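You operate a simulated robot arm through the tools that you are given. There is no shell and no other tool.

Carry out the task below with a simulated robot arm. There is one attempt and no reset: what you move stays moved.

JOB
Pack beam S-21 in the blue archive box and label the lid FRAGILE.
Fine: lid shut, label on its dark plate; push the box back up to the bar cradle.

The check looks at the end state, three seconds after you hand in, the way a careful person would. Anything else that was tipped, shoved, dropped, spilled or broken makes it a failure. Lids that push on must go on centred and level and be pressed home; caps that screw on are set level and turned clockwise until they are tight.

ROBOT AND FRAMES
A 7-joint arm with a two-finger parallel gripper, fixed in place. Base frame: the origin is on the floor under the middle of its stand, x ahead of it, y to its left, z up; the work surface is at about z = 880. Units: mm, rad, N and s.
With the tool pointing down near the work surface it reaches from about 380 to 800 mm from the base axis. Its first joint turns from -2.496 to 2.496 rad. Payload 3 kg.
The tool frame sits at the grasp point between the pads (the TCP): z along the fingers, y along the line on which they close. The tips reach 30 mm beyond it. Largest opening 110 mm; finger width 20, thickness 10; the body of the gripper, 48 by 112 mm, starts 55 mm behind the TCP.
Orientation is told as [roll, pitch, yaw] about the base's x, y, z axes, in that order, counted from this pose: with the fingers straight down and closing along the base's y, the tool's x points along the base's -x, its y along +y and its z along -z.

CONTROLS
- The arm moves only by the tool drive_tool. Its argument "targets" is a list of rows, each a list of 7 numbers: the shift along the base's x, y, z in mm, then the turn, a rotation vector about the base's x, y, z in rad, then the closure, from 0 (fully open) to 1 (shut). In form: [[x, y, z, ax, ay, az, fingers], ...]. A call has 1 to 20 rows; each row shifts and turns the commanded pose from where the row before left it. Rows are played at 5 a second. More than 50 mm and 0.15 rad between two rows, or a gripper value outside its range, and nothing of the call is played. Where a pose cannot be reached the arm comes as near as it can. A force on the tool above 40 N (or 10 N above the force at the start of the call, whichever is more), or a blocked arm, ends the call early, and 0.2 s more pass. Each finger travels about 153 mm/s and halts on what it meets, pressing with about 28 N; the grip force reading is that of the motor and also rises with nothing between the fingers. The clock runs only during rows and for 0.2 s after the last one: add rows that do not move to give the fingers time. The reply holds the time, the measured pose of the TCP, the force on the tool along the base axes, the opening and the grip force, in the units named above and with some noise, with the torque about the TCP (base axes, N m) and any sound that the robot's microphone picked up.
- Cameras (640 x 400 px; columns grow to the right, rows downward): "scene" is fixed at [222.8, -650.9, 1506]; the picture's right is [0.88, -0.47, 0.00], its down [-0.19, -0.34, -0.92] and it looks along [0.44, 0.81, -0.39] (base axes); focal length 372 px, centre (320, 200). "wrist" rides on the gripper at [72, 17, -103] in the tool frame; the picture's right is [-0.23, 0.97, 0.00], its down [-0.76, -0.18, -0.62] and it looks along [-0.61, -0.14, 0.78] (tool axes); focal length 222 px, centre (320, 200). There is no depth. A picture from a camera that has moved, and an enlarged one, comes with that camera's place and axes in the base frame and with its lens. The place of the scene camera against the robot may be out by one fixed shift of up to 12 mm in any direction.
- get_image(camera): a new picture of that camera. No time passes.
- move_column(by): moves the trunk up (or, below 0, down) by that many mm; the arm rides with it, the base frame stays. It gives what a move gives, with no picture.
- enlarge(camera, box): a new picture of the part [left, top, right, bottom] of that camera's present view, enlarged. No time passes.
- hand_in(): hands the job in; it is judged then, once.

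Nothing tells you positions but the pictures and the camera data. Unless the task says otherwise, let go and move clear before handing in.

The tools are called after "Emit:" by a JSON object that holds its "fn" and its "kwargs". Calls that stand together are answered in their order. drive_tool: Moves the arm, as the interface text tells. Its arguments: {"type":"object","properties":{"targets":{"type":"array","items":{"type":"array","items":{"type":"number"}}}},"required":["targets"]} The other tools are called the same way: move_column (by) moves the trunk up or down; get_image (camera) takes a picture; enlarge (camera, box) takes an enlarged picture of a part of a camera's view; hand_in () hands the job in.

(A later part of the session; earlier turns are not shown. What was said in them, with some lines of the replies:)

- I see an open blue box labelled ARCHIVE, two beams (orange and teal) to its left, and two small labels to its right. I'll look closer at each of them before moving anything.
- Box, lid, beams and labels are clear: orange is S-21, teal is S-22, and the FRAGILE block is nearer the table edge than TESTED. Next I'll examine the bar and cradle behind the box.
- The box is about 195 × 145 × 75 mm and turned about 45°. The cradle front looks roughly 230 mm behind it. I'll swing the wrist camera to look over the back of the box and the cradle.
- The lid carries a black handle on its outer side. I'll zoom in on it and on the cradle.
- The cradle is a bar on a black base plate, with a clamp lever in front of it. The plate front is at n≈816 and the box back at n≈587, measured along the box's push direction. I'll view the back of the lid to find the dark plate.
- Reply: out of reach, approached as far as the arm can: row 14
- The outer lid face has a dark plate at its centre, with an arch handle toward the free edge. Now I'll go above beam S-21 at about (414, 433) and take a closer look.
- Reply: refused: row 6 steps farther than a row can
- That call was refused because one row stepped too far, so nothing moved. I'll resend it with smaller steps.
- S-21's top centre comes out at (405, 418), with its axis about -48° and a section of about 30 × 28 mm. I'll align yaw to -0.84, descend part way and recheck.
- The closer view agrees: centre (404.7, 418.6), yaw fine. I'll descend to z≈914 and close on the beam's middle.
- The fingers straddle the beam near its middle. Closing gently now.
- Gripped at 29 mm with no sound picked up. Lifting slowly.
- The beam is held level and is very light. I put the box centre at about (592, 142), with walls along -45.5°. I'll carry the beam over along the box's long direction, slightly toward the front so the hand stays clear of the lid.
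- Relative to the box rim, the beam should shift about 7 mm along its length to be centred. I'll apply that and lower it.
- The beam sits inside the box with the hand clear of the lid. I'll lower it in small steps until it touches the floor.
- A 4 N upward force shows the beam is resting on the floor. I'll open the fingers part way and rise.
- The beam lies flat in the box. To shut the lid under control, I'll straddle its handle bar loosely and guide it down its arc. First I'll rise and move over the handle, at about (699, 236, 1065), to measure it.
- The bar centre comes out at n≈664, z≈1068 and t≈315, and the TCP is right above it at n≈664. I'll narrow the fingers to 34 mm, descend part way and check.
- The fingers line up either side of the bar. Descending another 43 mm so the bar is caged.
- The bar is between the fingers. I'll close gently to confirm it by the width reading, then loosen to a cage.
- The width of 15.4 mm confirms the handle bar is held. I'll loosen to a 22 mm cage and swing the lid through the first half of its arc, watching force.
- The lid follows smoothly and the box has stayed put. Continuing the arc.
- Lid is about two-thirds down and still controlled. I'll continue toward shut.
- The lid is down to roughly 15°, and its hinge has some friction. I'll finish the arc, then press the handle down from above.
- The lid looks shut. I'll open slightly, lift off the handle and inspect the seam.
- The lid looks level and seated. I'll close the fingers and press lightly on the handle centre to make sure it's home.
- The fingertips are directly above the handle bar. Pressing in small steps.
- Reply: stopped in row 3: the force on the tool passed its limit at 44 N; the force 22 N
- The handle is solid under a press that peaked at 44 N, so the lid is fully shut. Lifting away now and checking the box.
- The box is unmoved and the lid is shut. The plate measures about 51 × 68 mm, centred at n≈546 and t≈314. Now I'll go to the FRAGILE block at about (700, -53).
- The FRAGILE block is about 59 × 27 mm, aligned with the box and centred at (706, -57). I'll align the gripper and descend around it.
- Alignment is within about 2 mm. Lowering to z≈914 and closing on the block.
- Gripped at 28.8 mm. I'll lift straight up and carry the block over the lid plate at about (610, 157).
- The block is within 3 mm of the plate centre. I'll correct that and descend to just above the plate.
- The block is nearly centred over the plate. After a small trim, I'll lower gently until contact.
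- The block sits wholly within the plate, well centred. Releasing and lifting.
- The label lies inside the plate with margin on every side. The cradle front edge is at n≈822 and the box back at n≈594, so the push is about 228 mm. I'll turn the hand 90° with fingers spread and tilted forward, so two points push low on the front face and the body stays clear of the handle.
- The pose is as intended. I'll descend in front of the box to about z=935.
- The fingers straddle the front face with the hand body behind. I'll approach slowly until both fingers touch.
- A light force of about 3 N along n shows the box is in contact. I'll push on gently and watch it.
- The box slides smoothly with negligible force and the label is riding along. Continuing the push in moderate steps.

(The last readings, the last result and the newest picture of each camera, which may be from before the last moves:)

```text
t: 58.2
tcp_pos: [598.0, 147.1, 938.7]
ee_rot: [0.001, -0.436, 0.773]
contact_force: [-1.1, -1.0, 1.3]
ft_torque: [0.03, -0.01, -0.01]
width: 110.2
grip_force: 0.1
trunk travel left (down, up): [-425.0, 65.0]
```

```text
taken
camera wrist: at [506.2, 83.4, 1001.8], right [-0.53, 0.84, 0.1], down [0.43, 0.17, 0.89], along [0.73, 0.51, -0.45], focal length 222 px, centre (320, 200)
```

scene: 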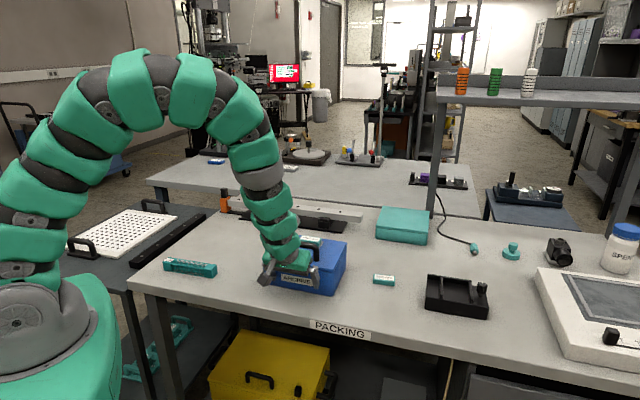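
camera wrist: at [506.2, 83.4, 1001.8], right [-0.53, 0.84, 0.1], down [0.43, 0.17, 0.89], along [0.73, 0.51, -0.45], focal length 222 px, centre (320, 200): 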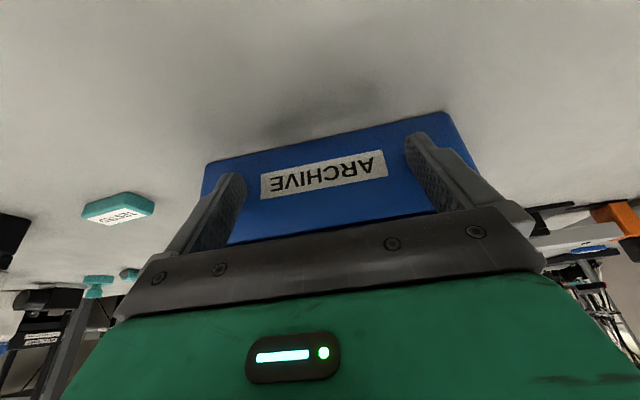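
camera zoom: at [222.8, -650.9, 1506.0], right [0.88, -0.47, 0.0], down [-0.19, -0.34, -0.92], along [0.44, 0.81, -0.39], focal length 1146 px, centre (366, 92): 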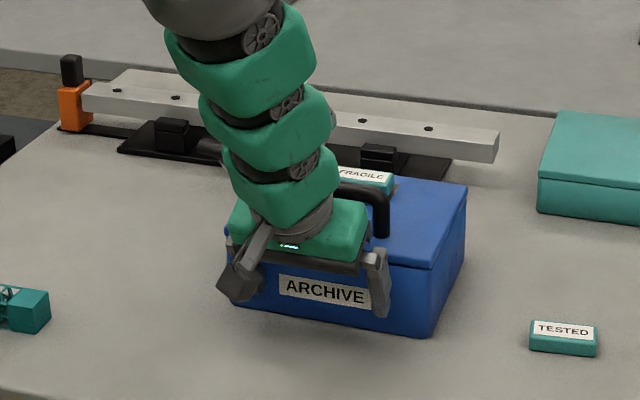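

On track, with the box straight and about 128 mm to go. Pushing another ~94 mm, then I'll inspect.

Emit:
{"fn": "drive_tool", "kwargs": {"targets": [[2.15, 2.1, 0, 0, 0, 0, 0], [3.58, 3.5, 0, 0, 0, 0, 0], [4.29, 4.19, 0, 0, 0, 0, 0], [4.29, 4.19, 0, 0, 0, 0, 0], [4.29, 4.19, 0, 0, 0, 0, 0], [4.29, 4.19, 0, 0, 0, 0, 0], [4.29, 4.19, 0, 0, 0, 0, 0], [4.29, 4.19, 0, 0, 0, 0, 0], [4.29, 4.19, 0, 0, 0, 0, 0], [4.29, 4.19, 0, 0, 0, 0, 0], [4.29, 4.19, 0, 0, 0, 0, 0], [4.29, 4.19, 0, 0, 0, 0, 0], [4.29, 4.19, 0, 0, 0, 0, 0], [4.29, 4.19, 0, 0, 0, 0, 0], [4.29, 4.19, 0, 0, 0, 0, 0], [3.58, 3.5, 0, 0, 0, 0, 0], [2.15, 2.1, 0, 0, 0, 0, 0]]}}

Emit:
{"fn": "enlarge", "kwargs": {"camera": "scene", "box": [220, 170, 390, 300]}}

Emit:
{"fn": "enlarge", "kwargs": {"camera": "scene", "box": [300, 200, 380, 250]}}

Emit:
{"fn": "enlarge", "kwargs": {"camera": "scene", "box": [240, 190, 320, 250]}}

```text
t: 61.8
tcp_pos: [666.6, 211.8, 940.5]
ee_rot: [-0.003, -0.436, 0.773]
contact_force: [-0.2, -0.8, 0.3]
ft_torque: [-0.04, -0.01, -0.06]
width: 110.2
grip_force: 0.1
trunk travel left (down, up): [-425.0, 65.0]
```

```text
3.08 times, centred on (305, 235) of scene
camera zoom: at [222.8, -650.9, 1506.0], right [0.88, -0.47, 0.0], down [-0.19, -0.34, -0.92], along [0.44, 0.81, -0.39], focal length 1146 px, centre (366, 92)
```

zoom: 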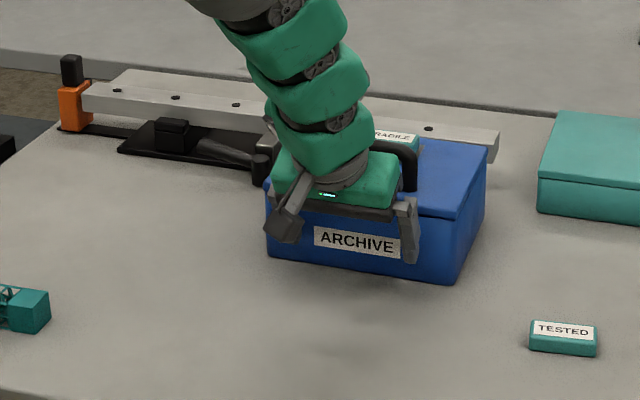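

```text
8.00 times, centred on (340, 225) of scene
camera zoom: at [222.8, -650.9, 1506.0], right [0.88, -0.47, 0.0], down [-0.19, -0.34, -0.92], along [0.44, 0.81, -0.39], focal length 2979 px, centre (160, 0)
```

zoom: 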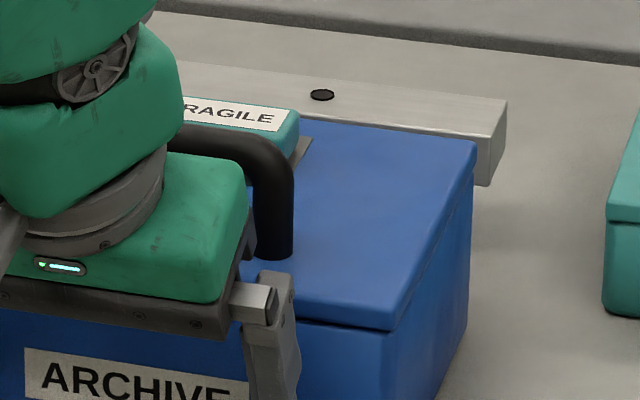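

```text
6.67 times, centred on (280, 220) of scene
camera zoom: at [222.8, -650.9, 1506.0], right [0.88, -0.47, 0.0], down [-0.19, -0.34, -0.92], along [0.44, 0.81, -0.39], focal length 2482 px, centre (587, 67)
```

zoom: 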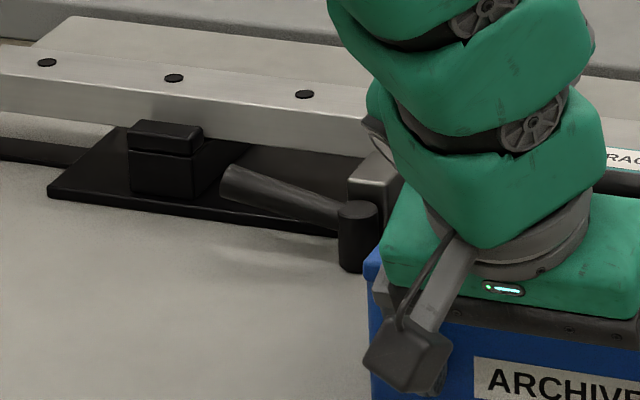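

About 33 mm of travel should remain and the lever is clear of the box's left side. I'll advance 22 mm gently and check.

Emit:
{"fn": "drive_tool", "kwargs": {"targets": [[1.43, 1.4, 0, 0, 0, 0, 0], [2.86, 2.8, 0, 0, 0, 0, 0], [2.86, 2.8, 0, 0, 0, 0, 0], [2.86, 2.8, 0, 0, 0, 0, 0], [2.86, 2.8, 0, 0, 0, 0, 0], [2.15, 2.1, 0, 0, 0, 0, 0], [0.7, 0.7, 0, 0, 0, 0, 0]]}}

Emit:
{"fn": "enlarge", "kwargs": {"camera": "scene", "box": [220, 170, 390, 300]}}

Emit:
{"fn": "enlarge", "kwargs": {"camera": "scene", "box": [250, 190, 330, 250]}}

Emit:
{"fn": "get_image", "kwargs": {"camera": "wrist"}}

```text
t: 63.4
tcp_pos: [681.5, 229.2, 939.1]
ee_rot: [0.001, -0.436, 0.773]
contact_force: [-1.2, -0.8, 2.5]
ft_torque: [0.08, 0.09, 0.09]
width: 110.1
grip_force: 0.0
trunk travel left (down, up): [-425.0, 65.0]
```

```text
3.08 times, centred on (305, 235) of scene
camera zoom: at [222.8, -650.9, 1506.0], right [0.88, -0.47, 0.0], down [-0.19, -0.34, -0.92], along [0.44, 0.81, -0.39], focal length 1146 px, centre (366, 92)
```

zoom: 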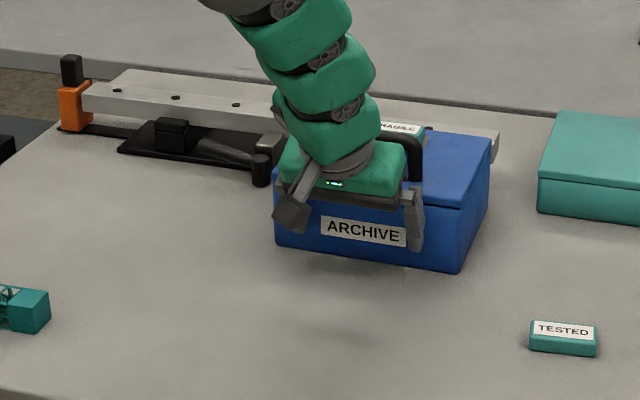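

```text
6.67 times, centred on (290, 220) of scene
camera zoom: at [222.8, -650.9, 1506.0], right [0.88, -0.47, 0.0], down [-0.19, -0.34, -0.92], along [0.44, 0.81, -0.39], focal length 2482 px, centre (520, 67)
```

zoom: 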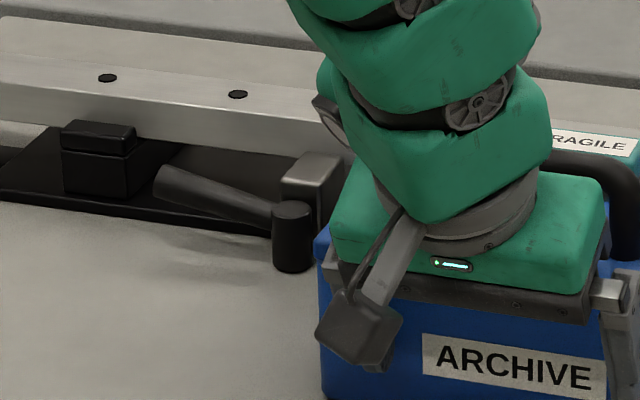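

```text
taken
camera wrist: at [589.9, 164.6, 1002.2], right [-0.53, 0.84, 0.1], down [0.43, 0.17, 0.89], along [0.73, 0.51, -0.45], focal length 222 px, centre (320, 200)
```

wrist: 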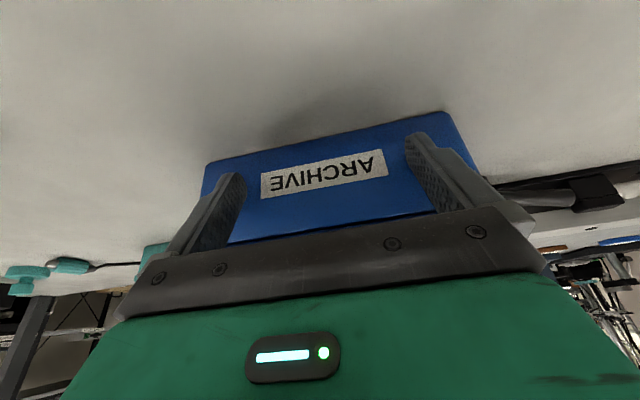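

By estimate about 10 mm remains. I'll now go in small 2 mm steps and watch for a rise in force.

Emit:
{"fn": "drive_tool", "kwargs": {"targets": [[1.43, 1.4, 0, 0, 0, 0, 0], [1.43, 1.4, 0, 0, 0, 0, 0], [0, 0, 0, 0, 0, 0, 0]]}}

```text
t: 64.2
tcp_pos: [683.7, 231.5, 939.2]
ee_rot: [0.001, -0.437, 0.774]
contact_force: [-7.0, -9.5, 0.0]
ft_torque: [-0.27, 0.15, 0.56]
width: 109.1
grip_force: 0.0
trunk travel left (down, up): [-425.0, 65.0]
```

Force rose to about 12 N along n, so the box has met something, mainly on its left side. Checking the picture before doing anything more.

Emit:
{"fn": "enlarge", "kwargs": {"camera": "scene", "box": [250, 190, 330, 250]}}

Emit:
{"fn": "enlarge", "kwargs": {"camera": "scene", "box": [300, 190, 380, 250]}}

Emit:
{"fn": "get_image", "kwargs": {"camera": "scene"}}

```text
6.67 times, centred on (290, 220) of scene
camera zoom: at [222.8, -650.9, 1506.0], right [0.88, -0.47, 0.0], down [-0.19, -0.34, -0.92], along [0.44, 0.81, -0.39], focal length 2482 px, centre (520, 67)
```

zoom: 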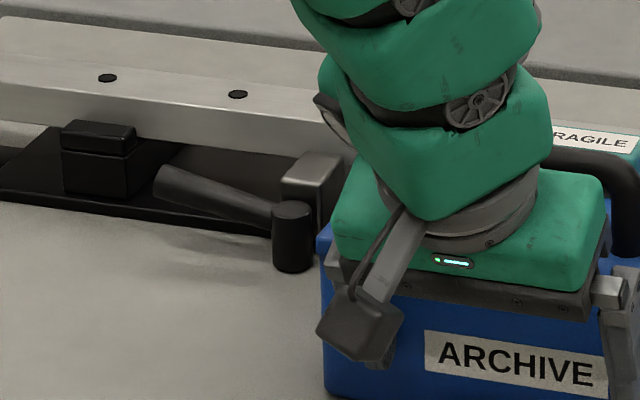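

```text
6.67 times, centred on (340, 220) of scene
camera zoom: at [222.8, -650.9, 1506.0], right [0.88, -0.47, 0.0], down [-0.19, -0.34, -0.92], along [0.44, 0.81, -0.39], focal length 2482 px, centre (187, 67)
```

zoom: 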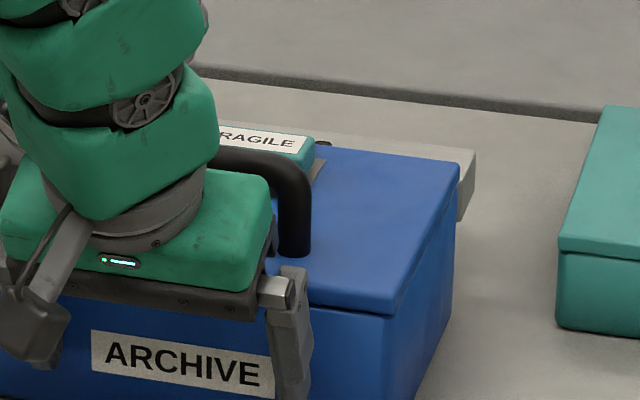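

```text
taken
```

scene: 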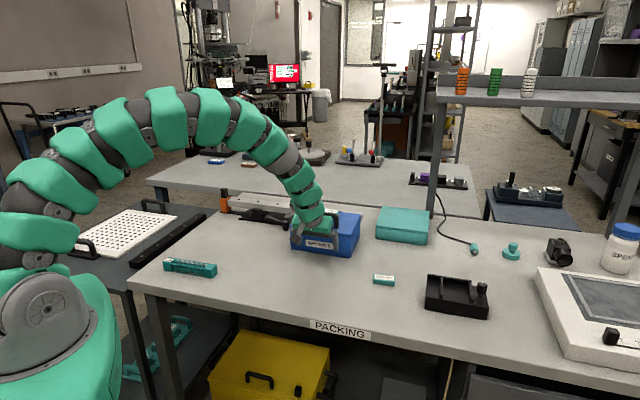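

The cradle hasn't shifted, the lever is well clear, and the box is up against the base plate. I'll back the fingers straight off, rise and inspect.

Emit:
{"fn": "drive_tool", "kwargs": {"targets": [[-1.43, -1.4, 0, 0, 0, 0, 0], [-2.86, -2.8, 0, 0, 0, 0, 0], [-10, -9.8, 0, 0, 0, 0, 0], [-20, -19.6, 0, 0, 0, 0, 0], [-25, -24.4, 0, 0, 0, 0, 0], [0, 0, 0, 0, 0, 0, 0]]}}

Emit:
{"fn": "get_image", "kwargs": {"camera": "scene"}}

Emit:
{"fn": "enlarge", "kwargs": {"camera": "scene", "box": [250, 180, 380, 270]}}

Emit:
{"fn": "get_image", "kwargs": {"camera": "wrist"}}

```text
t: 65.6
tcp_pos: [625.2, 175.4, 938.5]
ee_rot: [0.0, -0.436, 0.774]
contact_force: [0.6, 0.5, 0.6]
ft_torque: [0.02, 0.0, 0.03]
width: 109.9
grip_force: 0.1
trunk travel left (down, up): [-425.0, 65.0]
```

```text
taken
```

scene: 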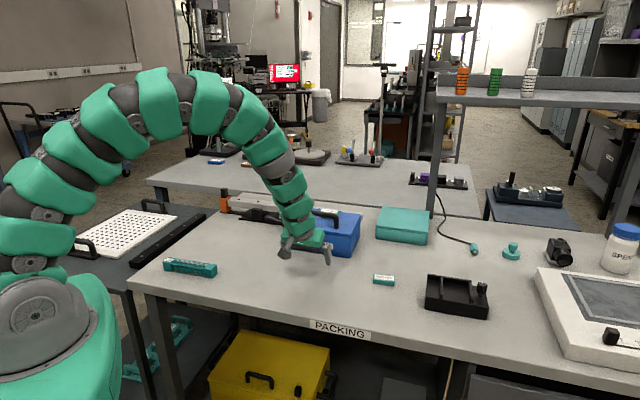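

```text
4.44 times, centred on (315, 225) of scene
camera zoom: at [222.8, -650.9, 1506.0], right [0.88, -0.47, 0.0], down [-0.19, -0.34, -0.92], along [0.44, 0.81, -0.39], focal length 1655 px, centre (342, 89)
```

zoom: 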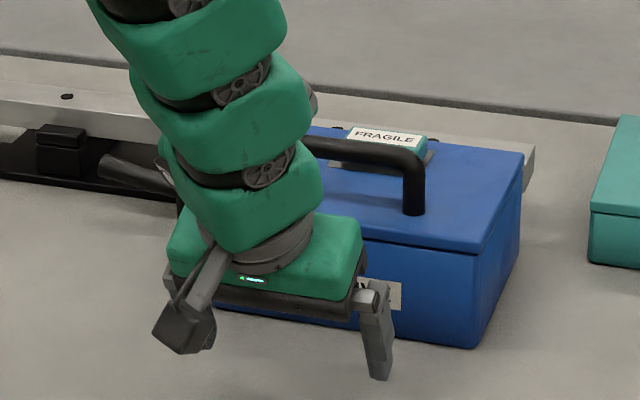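

```text
taken
camera wrist: at [533.5, 111.6, 1001.4], right [-0.53, 0.84, 0.1], down [0.43, 0.17, 0.89], along [0.73, 0.51, -0.45], focal length 222 px, centre (320, 200)
```

wrist: 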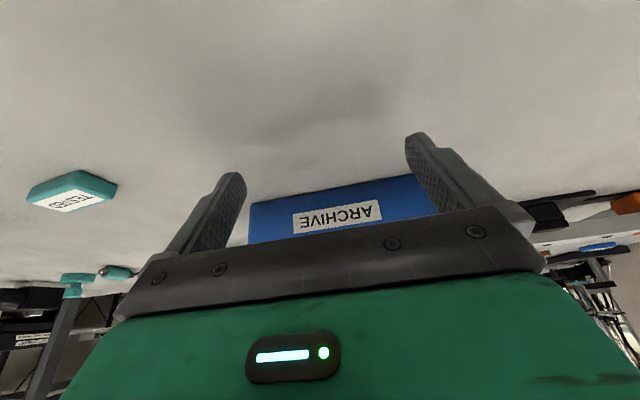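

Emit:
{"fn": "drive_tool", "kwargs": {"targets": [[0, 0, 40, 0, 0, 0, 0], [0, 0, 45, 0, 0, 0, 0], [0, 0, 45, 0, 0, 0, 0], [0, 0, 45, 0, 0, 0, 0], [0, 0, 45, 0, 0, 0, 0], [0, 0, 0, -0.1014, 0.1037, 0, 0], [0, 0, 0, -0.1014, 0.1037, 0, 0], [0, 0, 0, -0.1014, 0.1037, 0, 0], [0, 0, 0, 0, 0, 0, 0], [0, 0, 0, 0, 0, 0, 0]]}}

Emit:
{"fn": "get_image", "kwargs": {"camera": "wrist"}}

Emit:
{"fn": "get_image", "kwargs": {"camera": "scene"}}

Emit:
{"fn": "enlarge", "kwargs": {"camera": "scene", "box": [220, 180, 380, 270]}}

```text
t: 67.8
tcp_pos: [626.5, 174.3, 1159.6]
ee_rot: [0.0, 0.001, 0.772]
contact_force: [0.9, 0.8, 0.1]
ft_torque: [-0.02, -0.03, 0.01]
width: 110.0
grip_force: 0.0
trunk travel left (down, up): [-425.0, 65.0]
```

```text
taken
camera wrist: at [559.8, 135.6, 1262.4], right [-0.52, 0.86, 0.0], down [0.67, 0.4, 0.62], along [0.53, 0.32, -0.78], focal length 222 px, centre (320, 200)
```

wrist: 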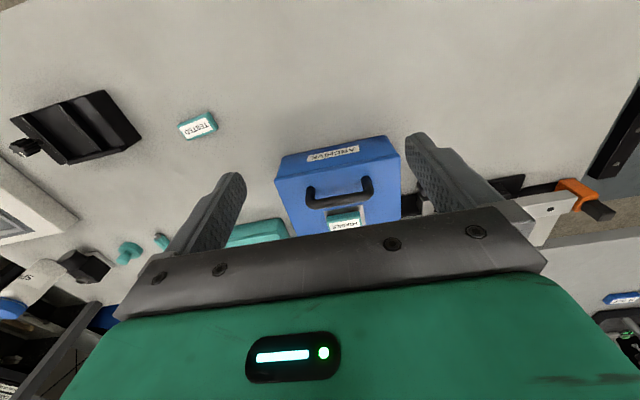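

```text
taken
```

scene: 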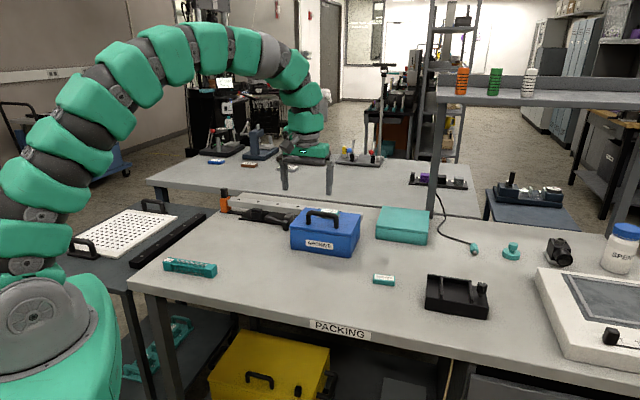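

```text
4.00 times, centred on (300, 225) of scene
camera zoom: at [222.8, -650.9, 1506.0], right [0.88, -0.47, 0.0], down [-0.19, -0.34, -0.92], along [0.44, 0.81, -0.39], focal length 1489 px, centre (400, 100)
```

zoom: 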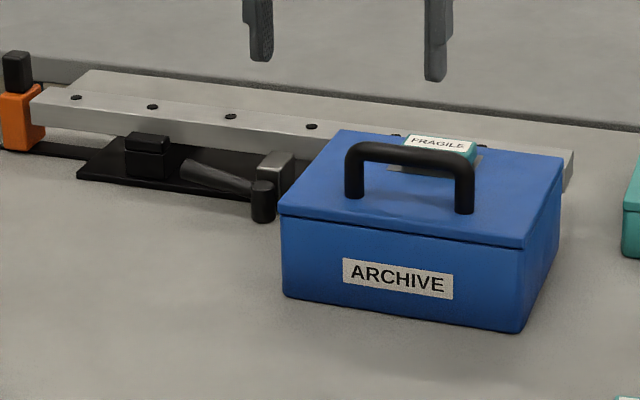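

The box now sits at the cradle with the label in place. I'll take a side view from the left to check the gap at its back edge.

Emit:
{"fn": "drive_tool", "kwargs": {"targets": [[1.2, 16, -4, 0, 0, -0.1427, 0.2], [1.2, 16, -4, 0, 0, -0.1427, 0.4], [1.2, 16, -4, 0, 0, -0.1427, 0.5], [1.2, 16, -4, 0, 0, -0.1427, 0.5], [1.2, 16, -4, 0, 0, -0.1427, 0.5], [1.2, 16, -4, 0, 0, -0.1427, 0.5], [1.2, 16, -4, 0, 0, -0.1427, 0.5], [1.2, 16, -4, 0, 0, -0.1427, 0.5], [1.2, 16, -4, 0, 0, -0.1427, 0.5], [1.2, 16, -4, 0, 0, -0.1427, 0.5], [1.2, 16, -4, 0, 0, -0.1427, 0.5], [0, 0, 0, 0, 0, 0, 0.5], [0, 0, 0, 0, 0, 0, 0.5]]}}

Emit:
{"fn": "get_image", "kwargs": {"camera": "wrist"}}

Emit:
{"fn": "enlarge", "kwargs": {"camera": "wrist", "box": [320, 0, 480, 160]}}

```text
t: 70.6
tcp_pos: [637.4, 349.5, 1114.5]
ee_rot: [-0.003, -0.002, -0.797]
contact_force: [0.7, 0.2, 1.1]
ft_torque: [0.03, 0.02, -0.01]
width: 54.9
grip_force: 0.0
trunk travel left (down, up): [-425.0, 65.0]
```

```text
taken
camera wrist: at [597.4, 413.2, 1218.0], right [0.86, 0.52, 0.0], down [0.4, -0.67, 0.62], along [0.32, -0.54, -0.78], focal length 222 px, centre (320, 200)
```

wrist: 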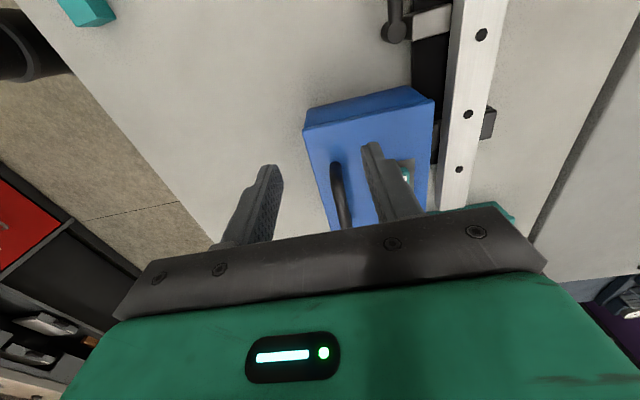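

```text
2.50 times, centred on (400, 80) of wrist
camera zoom: at [597.4, 413.2, 1218.0], right [0.86, 0.52, 0.0], down [0.4, -0.67, 0.62], along [0.32, -0.54, -0.78], focal length 555 px, centre (120, 500)
```

zoom: 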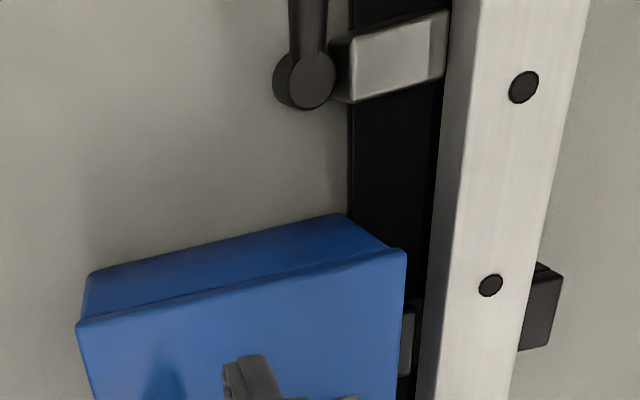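

Emit:
{"fn": "enlarge", "kwargs": {"camera": "wrist", "box": [385, 60, 445, 110]}}

Emit:
{"fn": "enlarge", "kwargs": {"camera": "wrist", "box": [380, 130, 480, 230]}}

Emit:
{"fn": "enlarge", "kwargs": {"camera": "scene", "box": [275, 195, 375, 265]}}

```text
8.00 times, centred on (415, 85) of wrist
camera zoom: at [597.4, 413.2, 1218.0], right [0.86, 0.52, 0.0], down [0.4, -0.67, 0.62], along [0.32, -0.54, -0.78], focal length 1777 px, centre (-440, 1120)
```

zoom: 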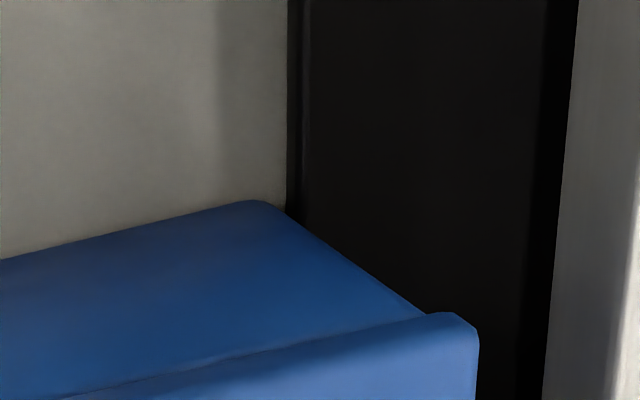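

```text
4.00 times, centred on (430, 180) of wrist
camera zoom: at [597.4, 413.2, 1218.0], right [0.86, 0.52, 0.0], down [0.4, -0.67, 0.62], along [0.32, -0.54, -0.78], focal length 888 px, centre (-120, 280)
```

zoom: 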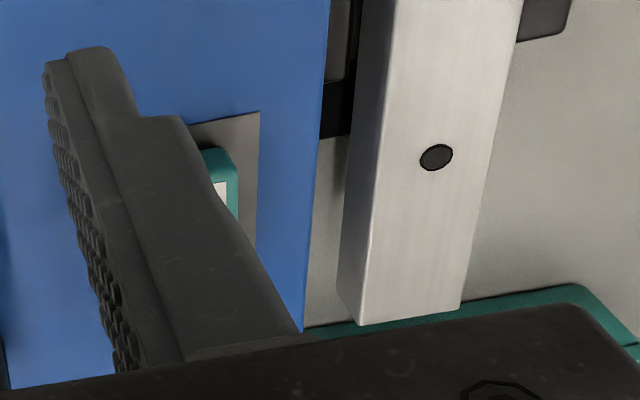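

```text
5.71 times, centred on (325, 230) of scene
camera zoom: at [222.8, -650.9, 1506.0], right [0.88, -0.47, 0.0], down [-0.19, -0.34, -0.92], along [0.44, 0.81, -0.39], focal length 2128 px, centre (291, 29)
```

zoom: 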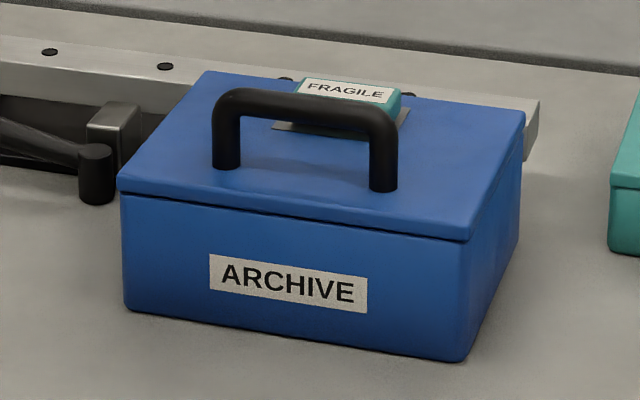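

The box's back edge is parallel to the cradle and its lower corner touches the base plate, with nothing shifted. I'll open the fingers to see the label clearly for a final check.

Emit:
{"fn": "drive_tool", "kwargs": {"targets": [[0, 0, 15, 0, 0, 0, 0.2], [0, 0, 15, 0, 0, 0, 0], [0, 0, 0, 0, 0, 0, 0], [0, 0, 0, 0, 0, 0, 0]]}}

Emit:
{"fn": "get_image", "kwargs": {"camera": "wrist"}}

Emit:
{"fn": "enlarge", "kwargs": {"camera": "wrist", "box": [310, 90, 450, 220]}}

Emit:
{"fn": "enlarge", "kwargs": {"camera": "scene", "box": [310, 200, 350, 230]}}

```text
t: 71.6
tcp_pos: [637.5, 350.9, 1144.8]
ee_rot: [-0.002, 0.0, -0.798]
contact_force: [1.0, 0.4, 0.8]
ft_torque: [-0.02, -0.03, -0.03]
width: 110.3
grip_force: 0.1
trunk travel left (down, up): [-425.0, 65.0]
```

```text
taken
camera wrist: at [597.8, 414.3, 1247.9], right [0.86, 0.52, 0.0], down [0.41, -0.67, 0.62], along [0.32, -0.53, -0.78], focal length 222 px, centre (320, 200)
```

wrist: 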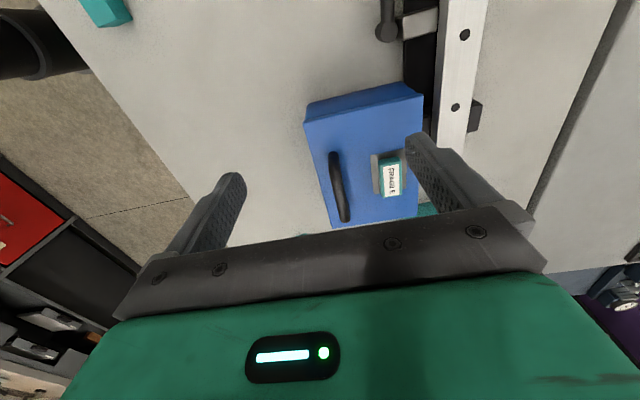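

```text
3.08 times, centred on (380, 155) of wrist
camera zoom: at [597.8, 414.3, 1247.9], right [0.86, 0.52, 0.0], down [0.41, -0.67, 0.62], along [0.32, -0.53, -0.78], focal length 684 px, centre (135, 338)
```

zoom: 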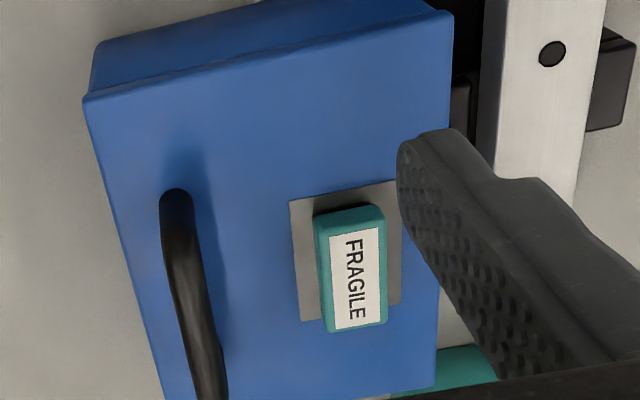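

```text
13.33 times, centred on (330, 215) of scene
camera zoom: at [222.8, -650.9, 1506.0], right [0.88, -0.47, 0.0], down [-0.19, -0.34, -0.92], along [0.44, 0.81, -0.39], focal length 4964 px, centre (187, 0)
```

zoom: 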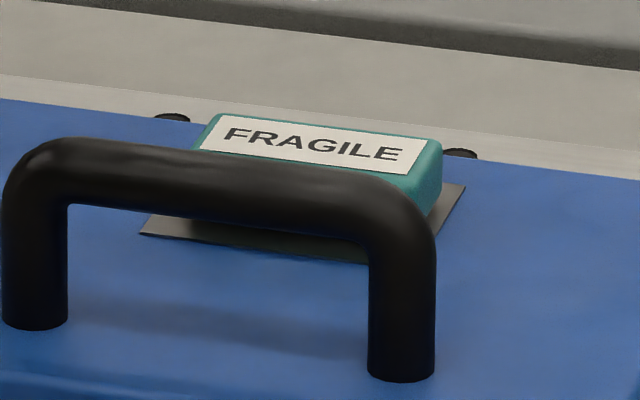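

The label is intact and centred on the plate, the lid is shut and the box is square against the cradle. I'll retreat the arm clear and take one last look.

Emit:
{"fn": "drive_tool", "kwargs": {"targets": [[-20, -12, 20, 0, 0, 0, 0], [-25, -15, 20, 0, 0, 0, 0], [-30, -20, 20, 0, 0, 0, 0], [-30, -20, 15, 0, 0, 0, 0], [-30, -20, 0, 0, 0, 0, 0], [-30, -20, 0, 0, 0, 0, 0], [0, 0, 0, 0, 0, 0, 0], [0, 0, 0, 0, 0, 0, 0]]}}

Emit:
{"fn": "get_image", "kwargs": {"camera": "scene"}}

Emit:
{"fn": "enlarge", "kwargs": {"camera": "scene", "box": [150, 180, 400, 320]}}

```text
t: 73.4
tcp_pos: [475.1, 240.1, 1220.8]
ee_rot: [-0.001, -0.001, -0.798]
contact_force: [0.1, 0.7, -0.6]
ft_torque: [0.02, 0.02, -0.05]
width: 109.9
grip_force: 0.0
trunk travel left (down, up): [-425.0, 65.0]
```

```text
taken
```

scene: 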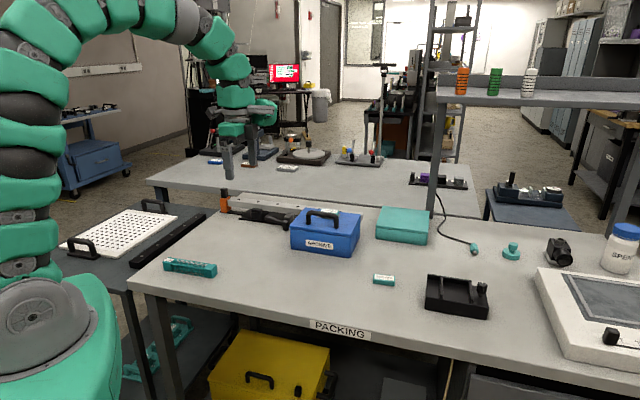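

```text
2.56 times, centred on (275, 250) of scene
camera zoom: at [222.8, -650.9, 1506.0], right [0.88, -0.47, 0.0], down [-0.19, -0.34, -0.92], along [0.44, 0.81, -0.39], focal length 953 px, centre (435, 72)
```

zoom: 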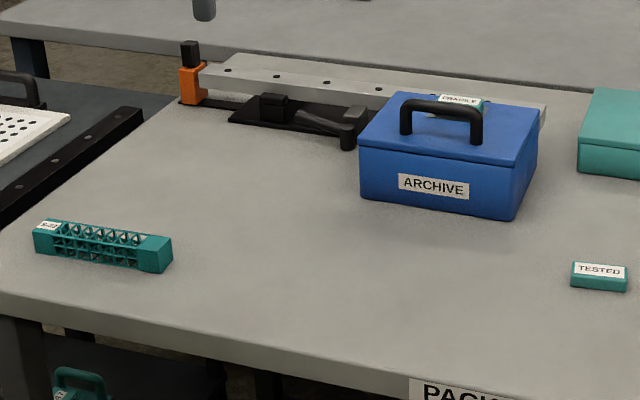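

Everything is in place: S-21 is inside the shut archive box, the FRAGILE label is on its plate, and the box is up against the cradle. S-22, TESTED, the bar and the lever are where they were and the arm is clear, so I'm handing in.

Emit:
{"fn": "hand_in", "kwargs": {}}

```text
The job is handed in.
```

The job is finished and handed in; I haven't been shown a verdict. Beam S-21 is packed flat in the blue archive box and the lid is shut. The FRAGILE label is on the dark plate, and the box is pushed back against the bar cradle.

- **Lid:** I guided it down by its handle, then pressed on the handle. The press peaked at 44 N, just over the tool's force limit, and the lid didn't move.
- **Label:** the block sits fully inside the plate, about 2 mm off centre, and did not slip while the box was pushed.
- **Box position:** its back edge is parallel to the cradle and its rear left corner touches the base plate. I stopped pushing when the force rose to about 12 N. The cradle, bar and lever looked unmoved afterwards.
- **Everything else:** S-22, the TESTED block and the other items on the bench look as they were at the start, and the arm is clear.
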